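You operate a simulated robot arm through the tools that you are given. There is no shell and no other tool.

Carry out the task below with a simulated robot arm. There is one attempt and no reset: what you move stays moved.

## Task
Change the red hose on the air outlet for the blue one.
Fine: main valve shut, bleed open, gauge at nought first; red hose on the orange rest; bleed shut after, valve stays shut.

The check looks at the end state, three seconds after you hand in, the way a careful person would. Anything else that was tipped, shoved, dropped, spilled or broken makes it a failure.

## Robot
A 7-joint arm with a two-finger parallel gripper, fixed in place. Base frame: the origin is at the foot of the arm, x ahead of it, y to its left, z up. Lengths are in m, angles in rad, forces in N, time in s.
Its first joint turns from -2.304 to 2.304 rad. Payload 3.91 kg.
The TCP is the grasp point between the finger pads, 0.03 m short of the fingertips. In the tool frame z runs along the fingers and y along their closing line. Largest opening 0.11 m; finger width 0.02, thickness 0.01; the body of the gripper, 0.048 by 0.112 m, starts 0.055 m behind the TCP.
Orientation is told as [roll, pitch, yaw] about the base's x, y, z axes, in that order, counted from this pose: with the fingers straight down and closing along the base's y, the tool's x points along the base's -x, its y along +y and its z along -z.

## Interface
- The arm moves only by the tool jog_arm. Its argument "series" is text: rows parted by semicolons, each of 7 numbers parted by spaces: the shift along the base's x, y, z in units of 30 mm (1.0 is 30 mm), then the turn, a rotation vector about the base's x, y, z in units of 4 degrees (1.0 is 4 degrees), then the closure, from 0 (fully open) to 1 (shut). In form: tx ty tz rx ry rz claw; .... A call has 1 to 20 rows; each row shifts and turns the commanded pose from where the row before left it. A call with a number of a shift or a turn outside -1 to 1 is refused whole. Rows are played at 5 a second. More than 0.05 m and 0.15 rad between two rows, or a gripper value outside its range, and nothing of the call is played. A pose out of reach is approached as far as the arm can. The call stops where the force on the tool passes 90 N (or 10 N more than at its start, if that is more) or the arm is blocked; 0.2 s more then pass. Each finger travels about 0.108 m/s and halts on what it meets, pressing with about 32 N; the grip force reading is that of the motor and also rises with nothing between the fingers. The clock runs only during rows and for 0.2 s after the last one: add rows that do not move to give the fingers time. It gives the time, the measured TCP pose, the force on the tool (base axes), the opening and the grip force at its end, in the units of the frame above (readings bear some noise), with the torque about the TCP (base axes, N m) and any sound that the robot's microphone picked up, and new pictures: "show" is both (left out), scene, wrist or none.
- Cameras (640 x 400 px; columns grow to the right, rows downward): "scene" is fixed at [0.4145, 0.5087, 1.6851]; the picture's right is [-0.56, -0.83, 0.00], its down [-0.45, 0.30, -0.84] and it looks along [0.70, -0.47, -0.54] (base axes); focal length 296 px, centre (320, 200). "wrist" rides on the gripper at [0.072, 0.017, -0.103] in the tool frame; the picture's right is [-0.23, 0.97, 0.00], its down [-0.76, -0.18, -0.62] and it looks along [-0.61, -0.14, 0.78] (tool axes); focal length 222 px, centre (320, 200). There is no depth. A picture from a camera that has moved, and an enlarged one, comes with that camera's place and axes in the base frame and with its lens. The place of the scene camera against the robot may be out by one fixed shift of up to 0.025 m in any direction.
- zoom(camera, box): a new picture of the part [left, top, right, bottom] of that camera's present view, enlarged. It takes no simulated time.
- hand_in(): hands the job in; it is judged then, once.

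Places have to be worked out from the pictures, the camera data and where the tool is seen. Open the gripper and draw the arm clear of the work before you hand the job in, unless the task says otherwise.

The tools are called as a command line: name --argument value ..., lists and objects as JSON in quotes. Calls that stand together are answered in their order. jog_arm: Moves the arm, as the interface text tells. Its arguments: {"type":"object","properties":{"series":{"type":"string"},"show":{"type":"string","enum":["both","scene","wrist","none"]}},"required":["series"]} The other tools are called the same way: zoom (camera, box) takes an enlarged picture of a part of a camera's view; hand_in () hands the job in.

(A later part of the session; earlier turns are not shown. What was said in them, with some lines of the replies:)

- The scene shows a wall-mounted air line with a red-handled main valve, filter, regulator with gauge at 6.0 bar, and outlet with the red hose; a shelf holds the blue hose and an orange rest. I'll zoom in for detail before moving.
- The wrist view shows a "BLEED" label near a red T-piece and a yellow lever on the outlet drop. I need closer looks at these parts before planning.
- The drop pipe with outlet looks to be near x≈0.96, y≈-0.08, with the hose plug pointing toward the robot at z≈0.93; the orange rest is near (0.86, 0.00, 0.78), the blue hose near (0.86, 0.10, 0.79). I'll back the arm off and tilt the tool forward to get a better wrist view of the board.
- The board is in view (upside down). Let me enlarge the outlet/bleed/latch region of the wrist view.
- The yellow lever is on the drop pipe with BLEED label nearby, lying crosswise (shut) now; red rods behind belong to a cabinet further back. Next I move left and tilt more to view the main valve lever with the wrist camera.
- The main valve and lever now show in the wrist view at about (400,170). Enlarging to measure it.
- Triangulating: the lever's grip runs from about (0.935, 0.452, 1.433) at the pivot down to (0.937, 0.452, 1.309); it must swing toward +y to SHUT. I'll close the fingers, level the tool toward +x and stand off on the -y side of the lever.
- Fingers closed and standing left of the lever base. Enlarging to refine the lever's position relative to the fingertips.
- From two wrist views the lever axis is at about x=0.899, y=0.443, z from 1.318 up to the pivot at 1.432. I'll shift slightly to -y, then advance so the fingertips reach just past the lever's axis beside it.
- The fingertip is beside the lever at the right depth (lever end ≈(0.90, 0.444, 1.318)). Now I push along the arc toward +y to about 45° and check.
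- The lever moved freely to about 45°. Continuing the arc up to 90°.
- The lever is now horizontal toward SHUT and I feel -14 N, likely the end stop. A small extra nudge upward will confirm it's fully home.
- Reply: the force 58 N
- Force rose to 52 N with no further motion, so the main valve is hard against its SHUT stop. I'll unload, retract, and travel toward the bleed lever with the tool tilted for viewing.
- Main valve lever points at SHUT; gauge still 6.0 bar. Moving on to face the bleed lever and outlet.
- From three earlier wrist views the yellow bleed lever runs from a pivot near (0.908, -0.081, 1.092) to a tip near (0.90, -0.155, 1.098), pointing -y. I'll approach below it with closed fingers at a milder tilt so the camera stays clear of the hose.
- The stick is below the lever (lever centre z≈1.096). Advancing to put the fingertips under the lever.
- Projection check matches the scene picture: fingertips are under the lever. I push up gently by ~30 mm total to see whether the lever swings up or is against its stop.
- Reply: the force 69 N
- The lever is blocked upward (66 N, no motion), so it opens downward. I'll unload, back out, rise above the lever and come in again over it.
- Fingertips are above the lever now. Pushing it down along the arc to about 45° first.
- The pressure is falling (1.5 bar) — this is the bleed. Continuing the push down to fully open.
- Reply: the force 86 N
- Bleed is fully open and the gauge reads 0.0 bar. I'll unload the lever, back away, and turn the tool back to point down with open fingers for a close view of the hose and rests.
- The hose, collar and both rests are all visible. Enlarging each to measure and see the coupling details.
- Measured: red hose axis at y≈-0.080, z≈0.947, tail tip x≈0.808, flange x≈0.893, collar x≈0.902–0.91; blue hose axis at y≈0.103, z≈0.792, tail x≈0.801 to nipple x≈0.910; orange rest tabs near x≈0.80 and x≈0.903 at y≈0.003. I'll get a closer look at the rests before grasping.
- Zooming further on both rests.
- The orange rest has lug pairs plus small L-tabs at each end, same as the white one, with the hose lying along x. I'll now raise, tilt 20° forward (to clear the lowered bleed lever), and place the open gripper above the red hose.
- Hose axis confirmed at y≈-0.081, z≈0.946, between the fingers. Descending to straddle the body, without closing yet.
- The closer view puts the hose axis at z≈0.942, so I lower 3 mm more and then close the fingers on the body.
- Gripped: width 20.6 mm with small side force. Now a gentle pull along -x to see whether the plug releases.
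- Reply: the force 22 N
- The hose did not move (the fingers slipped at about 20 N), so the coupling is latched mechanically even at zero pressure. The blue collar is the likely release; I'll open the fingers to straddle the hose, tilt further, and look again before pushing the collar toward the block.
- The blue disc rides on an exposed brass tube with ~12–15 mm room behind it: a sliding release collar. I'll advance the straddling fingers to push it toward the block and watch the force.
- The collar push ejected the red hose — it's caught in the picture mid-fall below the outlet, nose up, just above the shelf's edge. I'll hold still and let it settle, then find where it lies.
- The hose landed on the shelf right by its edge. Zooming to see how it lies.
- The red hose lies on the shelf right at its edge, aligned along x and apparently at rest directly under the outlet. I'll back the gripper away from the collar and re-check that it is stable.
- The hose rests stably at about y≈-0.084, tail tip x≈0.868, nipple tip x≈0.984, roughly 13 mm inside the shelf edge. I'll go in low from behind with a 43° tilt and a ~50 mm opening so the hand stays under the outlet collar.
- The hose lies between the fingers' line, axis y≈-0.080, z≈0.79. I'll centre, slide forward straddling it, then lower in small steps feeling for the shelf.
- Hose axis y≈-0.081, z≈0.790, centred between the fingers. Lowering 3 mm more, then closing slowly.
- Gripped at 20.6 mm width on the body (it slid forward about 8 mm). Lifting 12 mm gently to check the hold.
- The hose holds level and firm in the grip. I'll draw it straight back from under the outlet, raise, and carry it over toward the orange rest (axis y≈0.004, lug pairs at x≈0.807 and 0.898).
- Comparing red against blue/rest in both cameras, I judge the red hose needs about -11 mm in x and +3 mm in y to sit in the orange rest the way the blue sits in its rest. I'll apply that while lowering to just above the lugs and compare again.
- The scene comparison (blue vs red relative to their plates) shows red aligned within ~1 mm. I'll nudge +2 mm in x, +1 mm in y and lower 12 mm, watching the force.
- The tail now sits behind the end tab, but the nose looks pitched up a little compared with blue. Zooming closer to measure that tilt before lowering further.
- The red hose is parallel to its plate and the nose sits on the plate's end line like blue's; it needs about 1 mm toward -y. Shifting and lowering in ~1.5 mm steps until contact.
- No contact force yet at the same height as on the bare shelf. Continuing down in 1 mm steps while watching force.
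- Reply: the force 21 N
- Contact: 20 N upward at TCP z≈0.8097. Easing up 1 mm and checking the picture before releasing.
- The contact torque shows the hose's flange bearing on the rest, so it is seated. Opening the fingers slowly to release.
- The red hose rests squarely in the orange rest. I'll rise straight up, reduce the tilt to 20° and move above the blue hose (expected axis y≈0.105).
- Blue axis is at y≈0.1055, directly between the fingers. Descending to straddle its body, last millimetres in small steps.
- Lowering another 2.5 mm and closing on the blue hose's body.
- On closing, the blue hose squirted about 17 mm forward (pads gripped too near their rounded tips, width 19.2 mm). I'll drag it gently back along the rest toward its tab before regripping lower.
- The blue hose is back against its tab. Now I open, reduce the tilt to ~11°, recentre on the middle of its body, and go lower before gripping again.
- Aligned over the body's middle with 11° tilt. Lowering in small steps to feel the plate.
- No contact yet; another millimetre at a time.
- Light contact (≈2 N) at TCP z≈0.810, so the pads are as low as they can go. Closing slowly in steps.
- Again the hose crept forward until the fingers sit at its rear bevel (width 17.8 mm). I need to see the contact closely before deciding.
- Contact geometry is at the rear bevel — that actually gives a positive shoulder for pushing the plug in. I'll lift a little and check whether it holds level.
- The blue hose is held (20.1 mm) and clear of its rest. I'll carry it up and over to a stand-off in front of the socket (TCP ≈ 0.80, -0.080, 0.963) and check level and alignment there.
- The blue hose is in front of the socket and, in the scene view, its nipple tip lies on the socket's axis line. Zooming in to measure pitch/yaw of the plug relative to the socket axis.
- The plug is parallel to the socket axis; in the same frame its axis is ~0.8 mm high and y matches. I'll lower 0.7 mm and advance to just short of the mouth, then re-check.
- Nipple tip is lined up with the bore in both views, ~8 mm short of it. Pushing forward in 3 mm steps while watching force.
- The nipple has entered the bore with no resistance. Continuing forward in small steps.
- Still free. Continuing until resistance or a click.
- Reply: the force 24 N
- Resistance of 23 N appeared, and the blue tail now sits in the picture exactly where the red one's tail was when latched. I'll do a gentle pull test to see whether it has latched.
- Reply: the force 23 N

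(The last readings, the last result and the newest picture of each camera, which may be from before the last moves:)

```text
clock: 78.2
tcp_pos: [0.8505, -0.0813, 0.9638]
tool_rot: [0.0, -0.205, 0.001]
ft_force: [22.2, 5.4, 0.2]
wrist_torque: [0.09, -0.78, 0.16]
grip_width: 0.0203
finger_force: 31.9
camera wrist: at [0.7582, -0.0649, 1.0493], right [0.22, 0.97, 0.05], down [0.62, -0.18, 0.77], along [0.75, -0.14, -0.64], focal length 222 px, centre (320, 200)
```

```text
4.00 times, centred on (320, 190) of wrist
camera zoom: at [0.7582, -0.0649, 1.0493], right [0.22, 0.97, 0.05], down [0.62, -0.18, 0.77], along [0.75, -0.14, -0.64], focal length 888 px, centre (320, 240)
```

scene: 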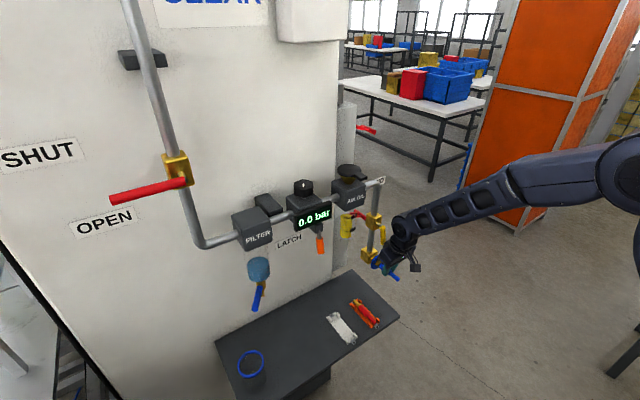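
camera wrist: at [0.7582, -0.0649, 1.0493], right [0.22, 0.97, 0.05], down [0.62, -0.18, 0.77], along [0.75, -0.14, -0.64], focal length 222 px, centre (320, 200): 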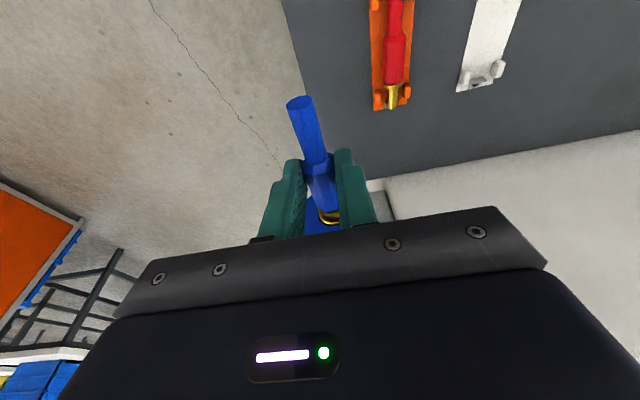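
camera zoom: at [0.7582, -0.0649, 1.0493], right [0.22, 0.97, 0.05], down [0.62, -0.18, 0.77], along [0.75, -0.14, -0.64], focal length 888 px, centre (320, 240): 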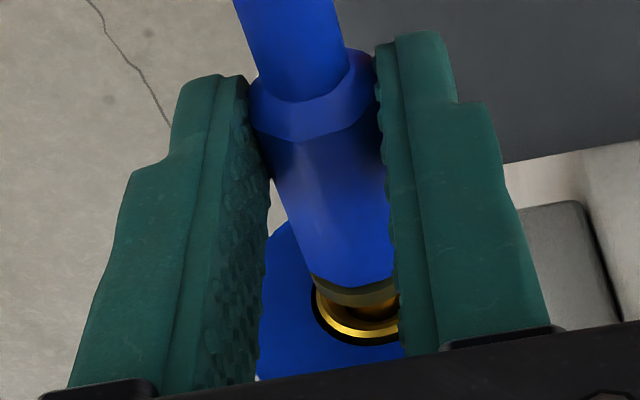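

The pull built 22 N with the hose not moving: it's latched. I'll relax the pull, open the fingers and withdraw up and back.

jog_arm --series "0.08 0 0 0 0 0 1; 0 0 0 0 0 0 0.7; 0 0 0 0 0 0 0.6; 0 0 0 0 0 0 0.6; -0.15 0 0.5 0 0 0 0.6; -0.3 0 0.7 0 0 0 0.6; -0.8 0 0.5 0 0 0 0.6; -0.9 0 0 0 0 0 0.6; -0.9 0 0 0 0 0 0.6; 0 0 0 0 0 0 0.6"

zoom --camera "scene" --box '[335, 180, 425, 290]'

zoom --camera "wrist" --box '[240, 40, 420, 230]'

```text
clock: 80.4
tcp_pos: [0.7585, -0.0805, 1.0145]
tool_rot: [-0.001, -0.199, -0.001]
ft_force: [0.1, 0.7, 0.7]
wrist_torque: [0.01, 0.0, -0.08]
grip_width: 0.0442
finger_force: 0.2
camera wrist: at [0.6673, -0.0647, 1.0995], right [0.22, 0.97, 0.05], down [0.62, -0.18, 0.76], along [0.75, -0.14, -0.65], focal length 222 px, centre (320, 200)
```

scene: 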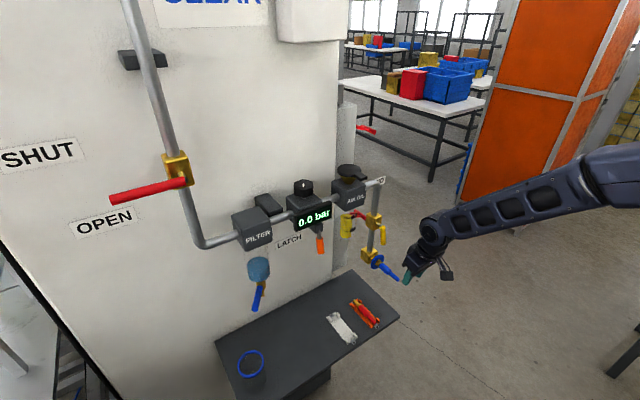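
wrist: 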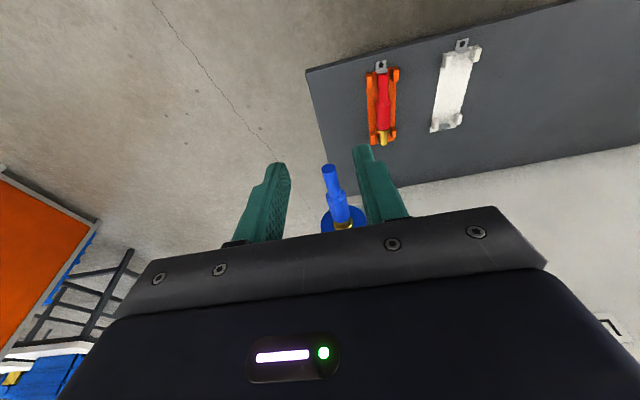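

```text
3.64 times, centred on (380, 235) of scene
camera zoom: at [0.4145, 0.5087, 1.6851], right [-0.56, -0.83, 0.0], down [-0.45, 0.3, -0.84], along [0.7, -0.47, -0.54], focal length 1075 px, centre (102, 73)
```

zoom: 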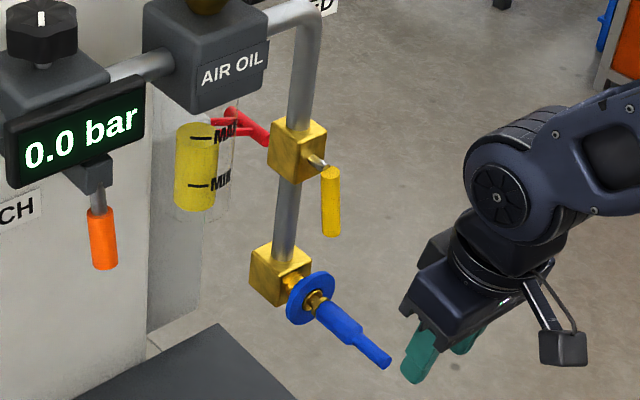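

```text
2.11 times, centred on (330, 135) of wrist
camera zoom: at [0.6673, -0.0647, 1.0995], right [0.22, 0.97, 0.05], down [0.62, -0.18, 0.76], along [0.75, -0.14, -0.65], focal length 468 px, centre (299, 337)
```

zoom: 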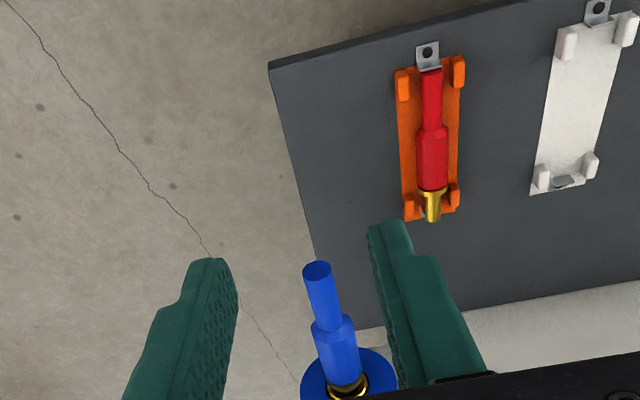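

Blue hose is on the outlet, red is in the orange rest. Now the bleed: the lever hangs at about y≈-0.089, z 1.02–1.10; I'll close the fingers and swing the tool forward on its +y side to push it back toward -y/up.

jog_arm --series "0.07 0.063 0.066 0 -0.955 0 1; 0.07 0.063 0.066 0 -0.955 0 1; 0.07 0.063 0.066 0 -0.955 0 1; 0.07 0.063 0.066 0 -0.955 0 1; 0.07 0.063 0.066 0 -0.955 0 1; 0.07 0.063 0.066 0 -0.955 0 1; 0.07 0.063 0.066 0 -0.955 0 1; 0.07 0.063 0.066 0 -0.955 0 1; 0.07 0.063 0.066 0 -0.955 0 1; 0.07 0.063 0.066 0 -0.955 0 1; 0.07 0.063 0.066 0 -0.955 0 1; 0.07 0.063 0.066 0 -0.955 0 1; 0.07 0.063 0.066 0 -0.955 0 1; 0.07 0.063 0.066 0 -0.955 0 1; 0.07 0.063 0.066 0 -0.955 0 1; 0 0 0 0 0 0 1"

zoom --camera "wrist" --box '[240, 40, 420, 230]'

zoom --camera "scene" --box '[335, 180, 425, 290]'

```text
clock: 83.8
tcp_pos: [0.7921, -0.052, 1.0452]
tool_rot: [0.0, -1.202, 0.0]
ft_force: [-0.3, 0.6, 0.2]
wrist_torque: [0.01, 0.01, 0.01]
grip_width: 0.0001
finger_force: 32.0
camera wrist: at [0.6688, -0.0361, 1.0129], right [0.08, 0.97, 0.21], down [-0.31, -0.18, 0.93], along [0.95, -0.14, 0.28], focal length 222 px, centre (320, 200)
```

scene: 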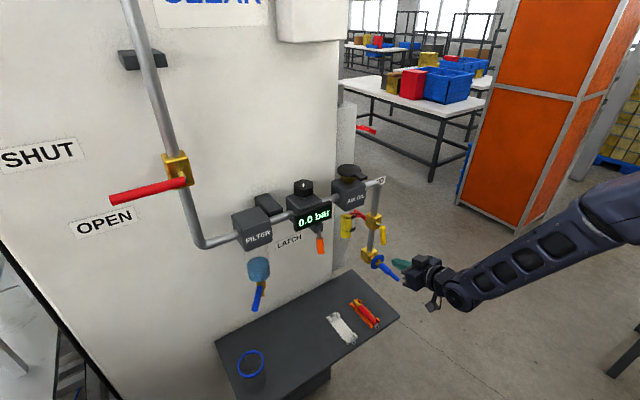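
wrist: 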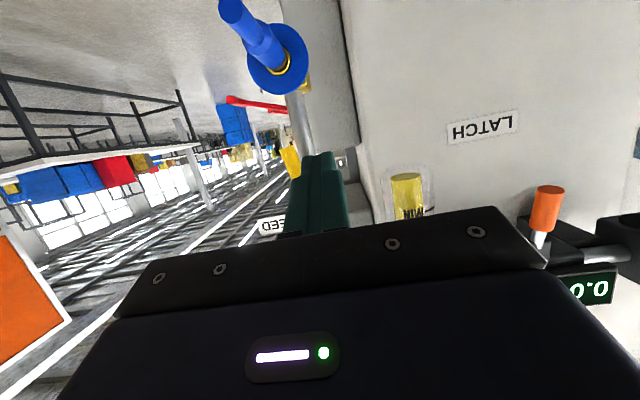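

```text
2.11 times, centred on (330, 135) of wrist
camera zoom: at [0.6688, -0.0361, 1.0129], right [0.08, 0.97, 0.21], down [-0.31, -0.18, 0.93], along [0.95, -0.14, 0.28], focal length 468 px, centre (299, 337)
```

zoom: 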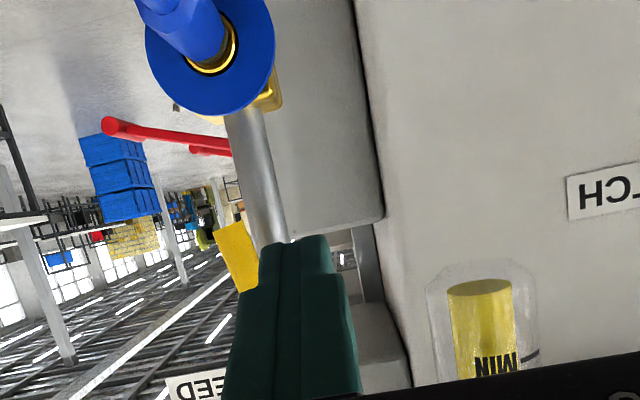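

```text
3.64 times, centred on (380, 235) of scene
camera zoom: at [0.4145, 0.5087, 1.6851], right [-0.56, -0.83, 0.0], down [-0.45, 0.3, -0.84], along [0.7, -0.47, -0.54], focal length 1075 px, centre (102, 73)
```

zoom: 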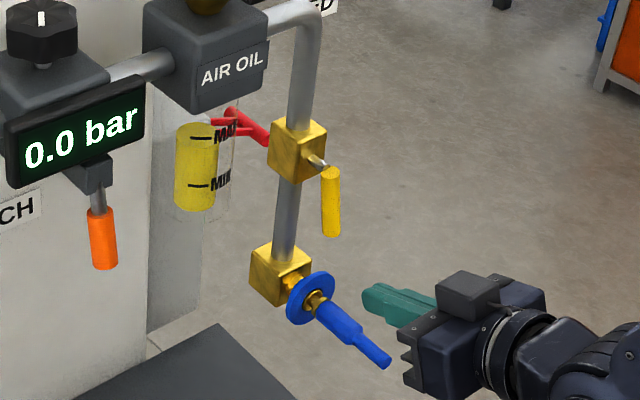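

Lever's lower end is at about (0.905, -0.091, 1.022); the fingertip line at y=-0.052 clears it by ~17 mm. Advancing alongside the lever.

jog_arm --series "0.81 0 0 0 0 0 1; 0.81 0 0 0 0 0 1; 0.81 0 0 0 0 0 1; 0.81 0 0 0 0 0 1; 0 0 0 0 0 0 1"

zoom --camera "scene" --box '[335, 180, 425, 290]'

zoom --camera "wrist" --box '[240, 40, 420, 230]'

```text
clock: 85.0
tcp_pos: [0.8877, -0.0531, 1.0452]
tool_rot: [0.0, -1.203, -0.001]
ft_force: [0.4, 0.3, 0.2]
wrist_torque: [0.03, -0.03, -0.02]
grip_width: 0.0
finger_force: 32.0
camera wrist: at [0.7653, -0.0362, 1.013], right [0.08, 0.97, 0.21], down [-0.31, -0.18, 0.94], along [0.95, -0.14, 0.28], focal length 222 px, centre (320, 200)
```

scene: 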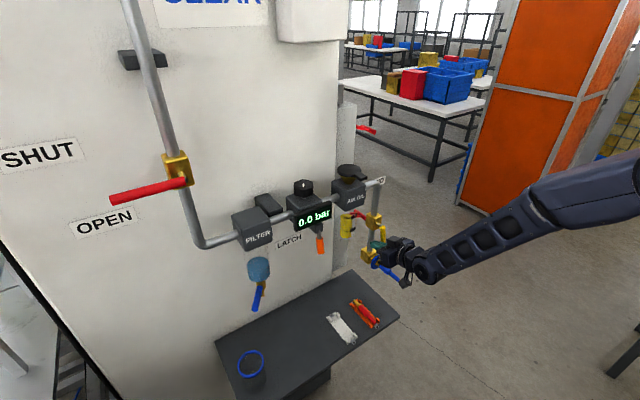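
wrist: 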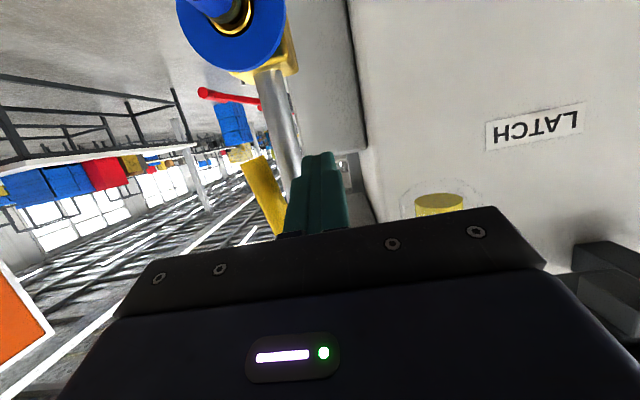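

```text
3.64 times, centred on (380, 235) of scene
camera zoom: at [0.4145, 0.5087, 1.6851], right [-0.56, -0.83, 0.0], down [-0.45, 0.3, -0.84], along [0.7, -0.47, -0.54], focal length 1075 px, centre (102, 73)
```

zoom: 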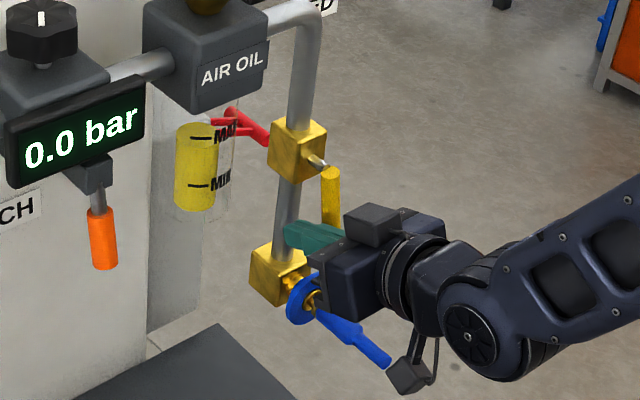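

```text
2.11 times, centred on (330, 135) of wrist
camera zoom: at [0.7653, -0.0362, 1.013], right [0.08, 0.97, 0.21], down [-0.31, -0.18, 0.94], along [0.95, -0.14, 0.28], focal length 468 px, centre (299, 337)
```

zoom: 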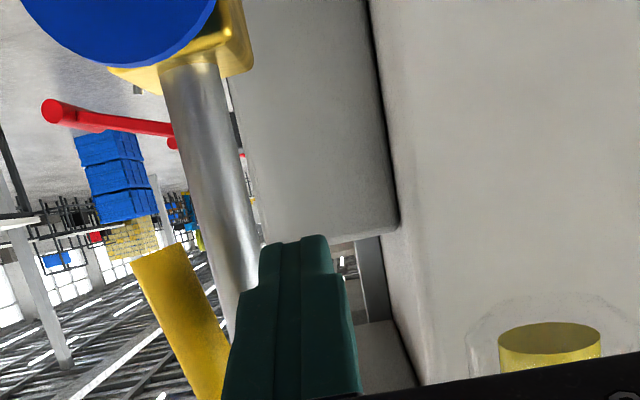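

The stick is beside the lever on its +y side. Pushing along the arc toward -y, first half.

jog_arm --series "0 -0.49 -0.043 0 0 0 1; 0 -0.3 -0.03 0 0 0 1; 0 -0.3 -0.027 0 0 0 1; 0 -0.48 0.11 0 0 0 1; 0 -0.45 0.253 0 0 0 1; 0 0 0 0 0 0 1"

zoom --camera "scene" --box '[335, 180, 425, 290]'

```text
clock: 86.4
tcp_pos: [0.8889, -0.1132, 1.051]
tool_rot: [0.0, -1.201, -0.002]
ft_force: [-0.2, 0.2, 0.6]
wrist_torque: [0.04, 0.04, 0.01]
grip_width: 0.0
finger_force: 32.3
camera wrist: at [0.7659, -0.0974, 1.0206], right [0.08, 0.97, 0.21], down [-0.31, -0.18, 0.94], along [0.95, -0.14, 0.28], focal length 222 px, centre (320, 200)
```

scene: 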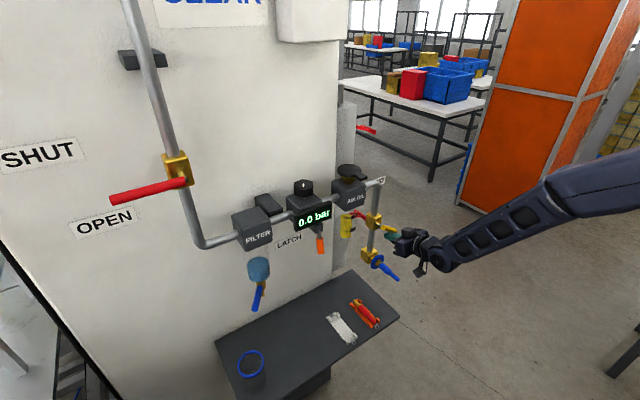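
wrist: 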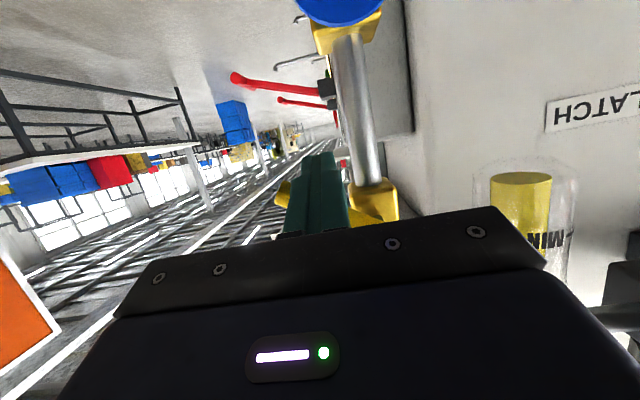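

```text
3.64 times, centred on (380, 235) of scene
camera zoom: at [0.4145, 0.5087, 1.6851], right [-0.56, -0.83, 0.0], down [-0.45, 0.3, -0.84], along [0.7, -0.47, -0.54], focal length 1075 px, centre (102, 73)
```

zoom: 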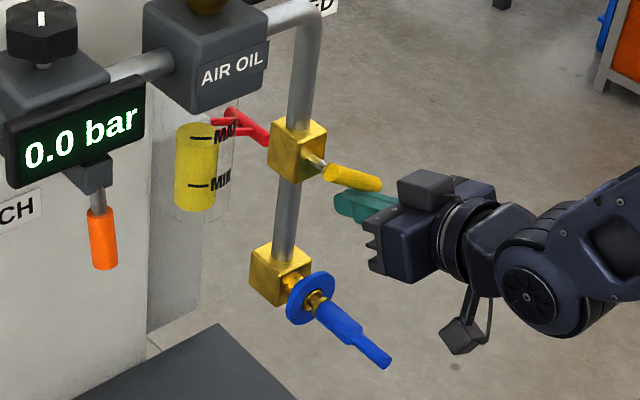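

The lever is swinging up toward shut. Finishing the arc to its stop.

jog_arm --series "0 -0.38 0.39 0 0 0 1; 0 -0.25 0.4 0 0 0 1; 0 -0.05 0.2 0 0 0 1; 0 0 0 0 0 0 1"

zoom --camera "scene" --box '[335, 180, 425, 290]'

```text
clock: 87.4
tcp_pos: [0.8884, -0.1335, 1.0816]
tool_rot: [-0.002, -1.201, -0.002]
ft_force: [-1.0, -0.3, -1.3]
wrist_torque: [0.0, 0.01, 0.0]
grip_width: 0.0
finger_force: 31.5
camera wrist: at [0.766, -0.1178, 1.0502], right [0.08, 0.97, 0.21], down [-0.31, -0.18, 0.94], along [0.95, -0.14, 0.28], focal length 222 px, centre (320, 200)
```

scene: 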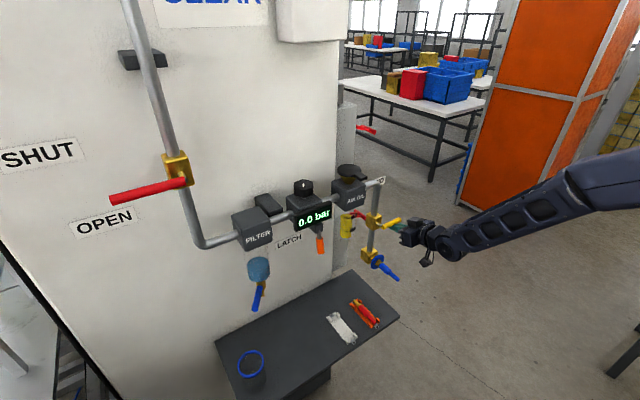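
wrist: 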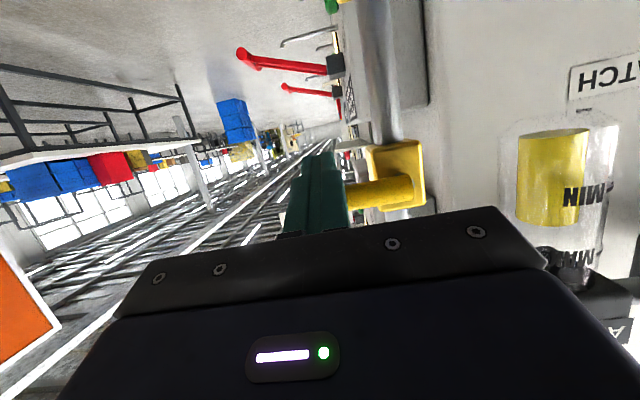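

```text
3.64 times, centred on (380, 235) of scene
camera zoom: at [0.4145, 0.5087, 1.6851], right [-0.56, -0.83, 0.0], down [-0.45, 0.3, -0.84], along [0.7, -0.47, -0.54], focal length 1075 px, centre (102, 73)
```

zoom: 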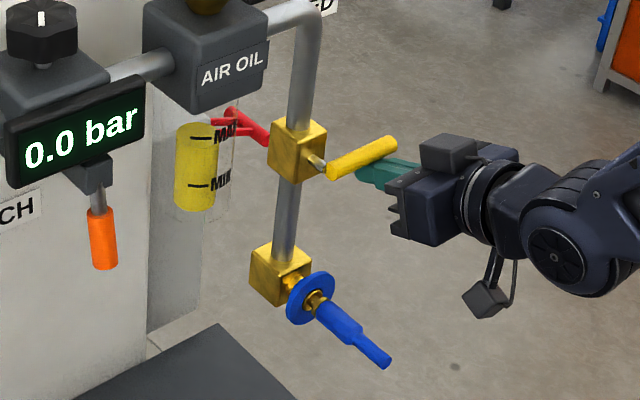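

The lever is almost home; pushing up a few more millimetres to feel the shut stop.

jog_arm --series "0 -0.02 0.1 0 0 0 1; 0 0 0.08 0 0 0 1; 0 0 0 0 0 0 1"

zoom --camera "scene" --box '[335, 180, 425, 290]'

```text
clock: 88.2
tcp_pos: [0.8885, -0.1336, 1.0826]
tool_rot: [0.003, -1.193, -0.002]
ft_force: [-11.7, 6.0, -56.1]
wrist_torque: [-0.3, 0.76, -0.6]
grip_width: 0.0003
finger_force: 31.7
camera wrist: at [0.765, -0.1179, 1.052], right [0.08, 0.97, 0.21], down [-0.3, -0.18, 0.94], along [0.95, -0.14, 0.27], focal length 222 px, centre (320, 200)
```

scene: 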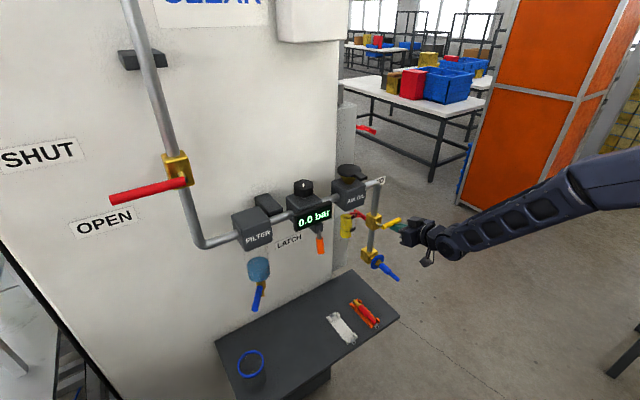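
wrist: 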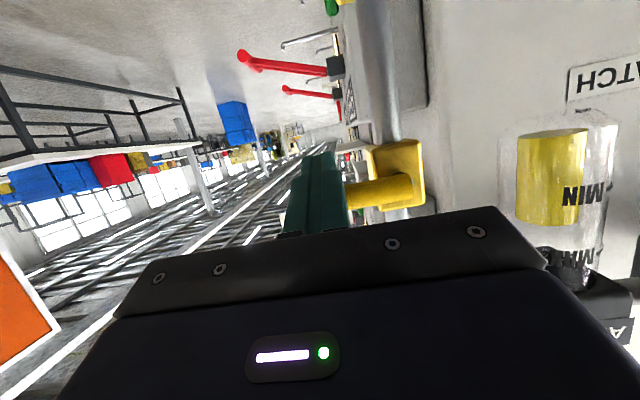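

```text
3.64 times, centred on (380, 235) of scene
camera zoom: at [0.4145, 0.5087, 1.6851], right [-0.56, -0.83, 0.0], down [-0.45, 0.3, -0.84], along [0.7, -0.47, -0.54], focal length 1075 px, centre (102, 73)
```

zoom: 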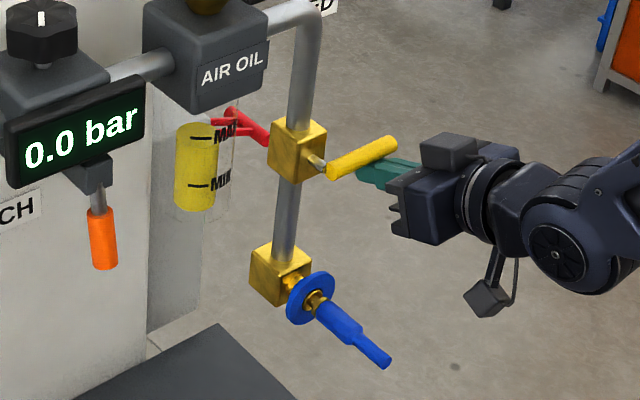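

Hard stop at 56 N: the bleed is shut as at the start. I'll unload, back straight out, open the gripper and move clear, then inspect everything.

jog_arm --series "0 0.02 -0.5 0 0 0 1; -0.9 0 0 0 0 0 1; -0.9 0 0 0 0 0 1; -0.9 0 0 0 0 0 1; -0.9 0 0 0 0 0 1; -0.9 0 0.3 0 0 0 0; -0.9 0 0.5 0 0.8 0 0; -0.6 0 0.7 0 0.8 0 0; -0.3 0 0.8 0 0.8 0 0; 0 0 0.8 0 0.8 0 0; 0 0 0.8 0 0.8 0 0; 0 0 0.8 0 0.8 0 0; 0 0 0.8 0 0.8 0 0; 0 0 0.5 0 0.8 0 0; 0 0 0 0 0 0 0"

zoom --camera "scene" --box '[300, 270, 410, 350]'

zoom --camera "scene" --box '[320, 170, 420, 290]'

zoom --camera "scene" --box '[70, 120, 350, 320]'

```text
clock: 91.4
tcp_pos: [0.7004, -0.1321, 1.2525]
tool_rot: [-0.002, -0.752, 0.002]
ft_force: [-0.2, 2.1, -0.6]
wrist_torque: [-0.1, -0.01, -0.09]
grip_width: 0.1098
finger_force: 0.0
camera wrist: at [0.5758, -0.1167, 1.2766], right [0.17, 0.97, 0.15], down [0.13, -0.18, 0.98], along [0.98, -0.14, -0.16], focal length 222 px, centre (320, 200)
```

scene: 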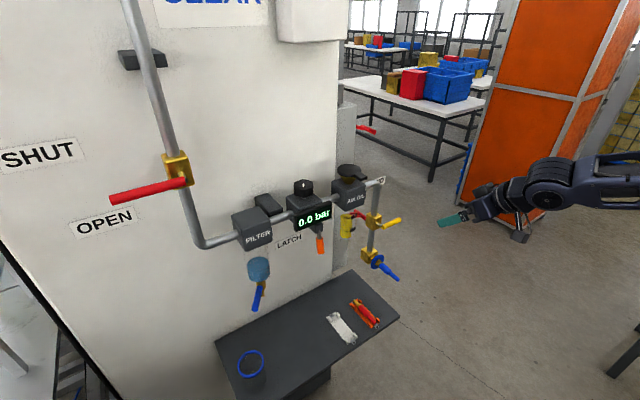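
wrist: 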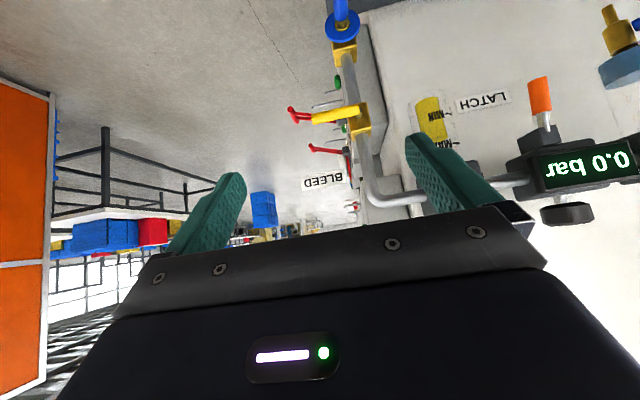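

```text
5.00 times, centred on (355, 310) of scene
camera zoom: at [0.4145, 0.5087, 1.6851], right [-0.56, -0.83, 0.0], down [-0.45, 0.3, -0.84], along [0.7, -0.47, -0.54], focal length 1479 px, centre (145, -350)
```

zoom: 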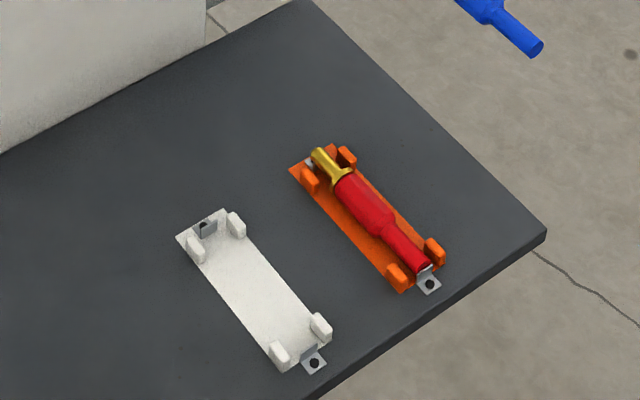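

```text
3.33 times, centred on (370, 230) of scene
camera zoom: at [0.4145, 0.5087, 1.6851], right [-0.56, -0.83, 0.0], down [-0.45, 0.3, -0.84], along [0.7, -0.47, -0.54], focal length 986 px, centre (153, 100)
```

zoom: 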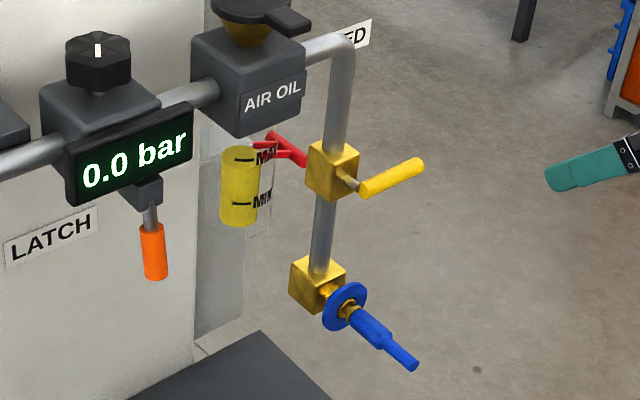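

```text
2.00 times, centred on (210, 220) of scene
camera zoom: at [0.4145, 0.5087, 1.6851], right [-0.56, -0.83, 0.0], down [-0.45, 0.3, -0.84], along [0.7, -0.47, -0.54], focal length 592 px, centre (540, 160)
```

zoom: 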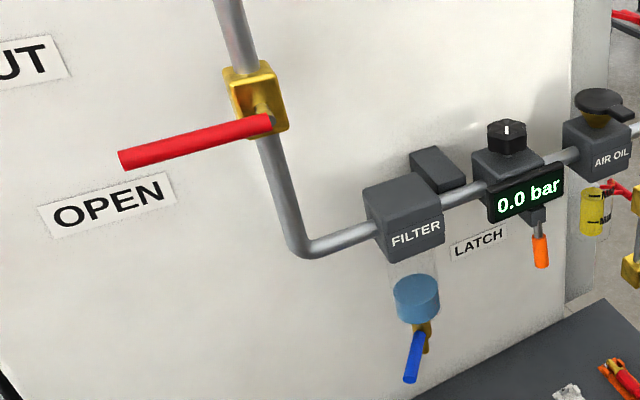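

Everything looks in order. Final close-up checks of the red hose seat, the blue plug and the main valve lever angle.

zoom --camera "scene" --box '[355, 240, 415, 290]'

zoom --camera "scene" --box '[345, 292, 395, 337]'

zoom --camera "scene" --box '[70, 120, 230, 260]'

zoom --camera "wrist" --box '[280, 0, 420, 220]'

```text
8.00 times, centred on (385, 265) of scene
camera zoom: at [0.4145, 0.5087, 1.6851], right [-0.56, -0.83, 0.0], down [-0.45, 0.3, -0.84], along [0.7, -0.47, -0.54], focal length 2366 px, centre (-200, -320)
```

zoom: 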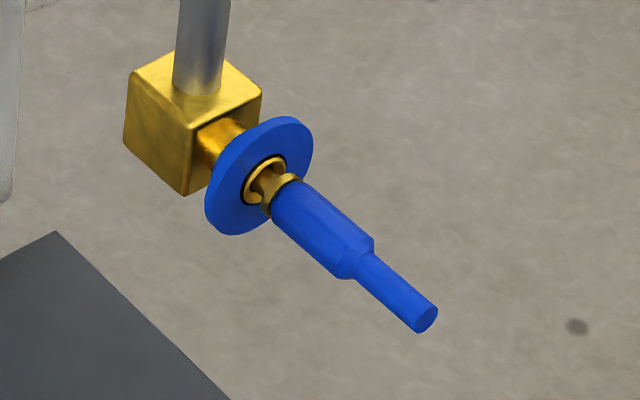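

```text
8.89 times, centred on (370, 314) of scene
camera zoom: at [0.4145, 0.5087, 1.6851], right [-0.56, -0.83, 0.0], down [-0.45, 0.3, -0.84], along [0.7, -0.47, -0.54], focal length 2629 px, centre (-124, -818)
```

zoom: 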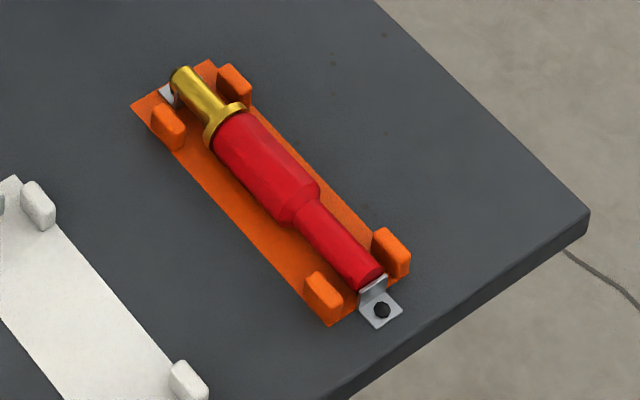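

```text
2.86 times, centred on (150, 190) of scene
camera zoom: at [0.4145, 0.5087, 1.6851], right [-0.56, -0.83, 0.0], down [-0.45, 0.3, -0.84], along [0.7, -0.47, -0.54], focal length 845 px, centre (806, 229)
```

zoom: 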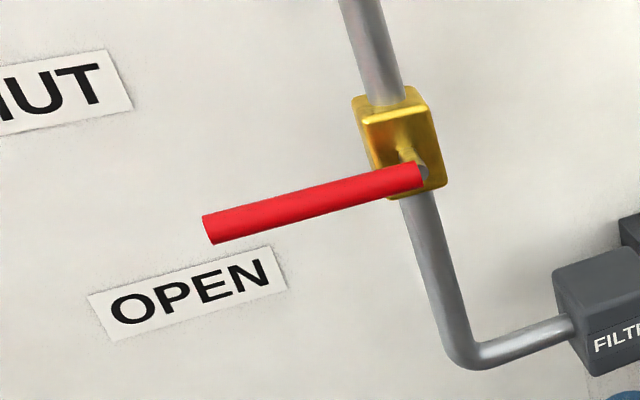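

```text
1.82 times, centred on (350, 110) of wrist
camera zoom: at [0.5758, -0.1167, 1.2766], right [0.17, 0.97, 0.15], down [0.13, -0.18, 0.98], along [0.98, -0.14, -0.16], focal length 404 px, centre (266, 364)
```

zoom: 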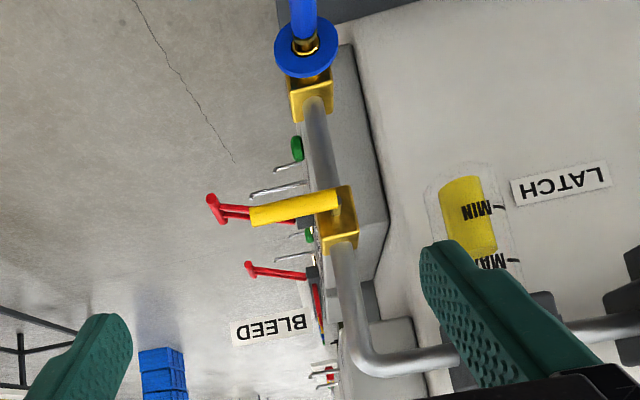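

Blue is latched exactly where red was, red lies in its orange rest, the main valve is at SHUT, bleed shut and gauge 0.0. I'll draw the arm a little further back and then hand in.

jog_arm --series "-0.9 0 0.3 0 0 0 0; -0.9 0 0.3 0 0 0 0; -0.6 0 0.3 0 0 0 0; 0 0 0 0 0 0 0; 0 0 0 0 0 0 0" --show "scene"

```text
clock: 92.6
tcp_pos: [0.6264, -0.1333, 1.2796]
tool_rot: [-0.001, -0.754, 0.001]
ft_force: [-0.1, 0.6, 0.6]
wrist_torque: [0.01, 0.01, 0.02]
grip_width: 0.1099
finger_force: 0.1
```

scene: 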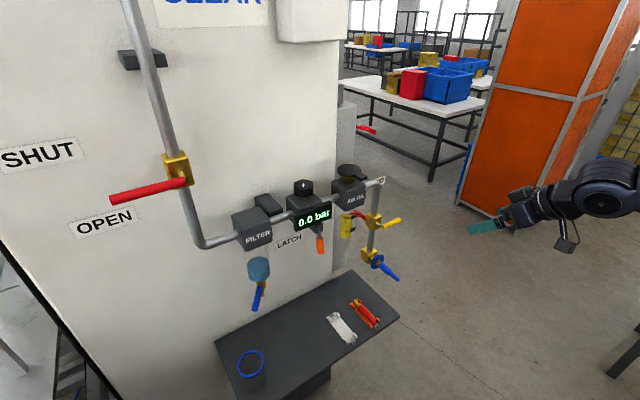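

The arm is clear with the gripper open, and the last picture shows every item in its required state. Handing in.

hand_in

```text
The job is handed in.
```

The blue hose is now on the air outlet and the red one is on the orange rest. However, the red hose fell onto the shelf partway through.

- **Main valve:** I shut it first, hard against its stop. It stayed shut throughout.
- **Bleed and gauge:** I opened the bleed with the yellow lever and waited until the gauge read 0.0 bar before touching the hose. The bleed is shut again, against its stop, and the gauge still reads 0.0 bar.
- **Red hose:** It would not pull off even at zero pressure. Pushing the blue collar back released it suddenly, and it dropped about 15 cm onto the edge of the shelf. I saw no damage in the pictures. I picked it up and set it in the orange rest, between the lugs and behind the end tab.
- **Blue hose:** It slid forward in its rest twice as the gripper closed, and I dragged it back once, but it stayed on the rest. After I pushed it in, it held against a 22 N pull and sits where the red one did.

I left the orange "LATCH" lever and the filter drain alone. The gripper is open and the arm is clear of the work.
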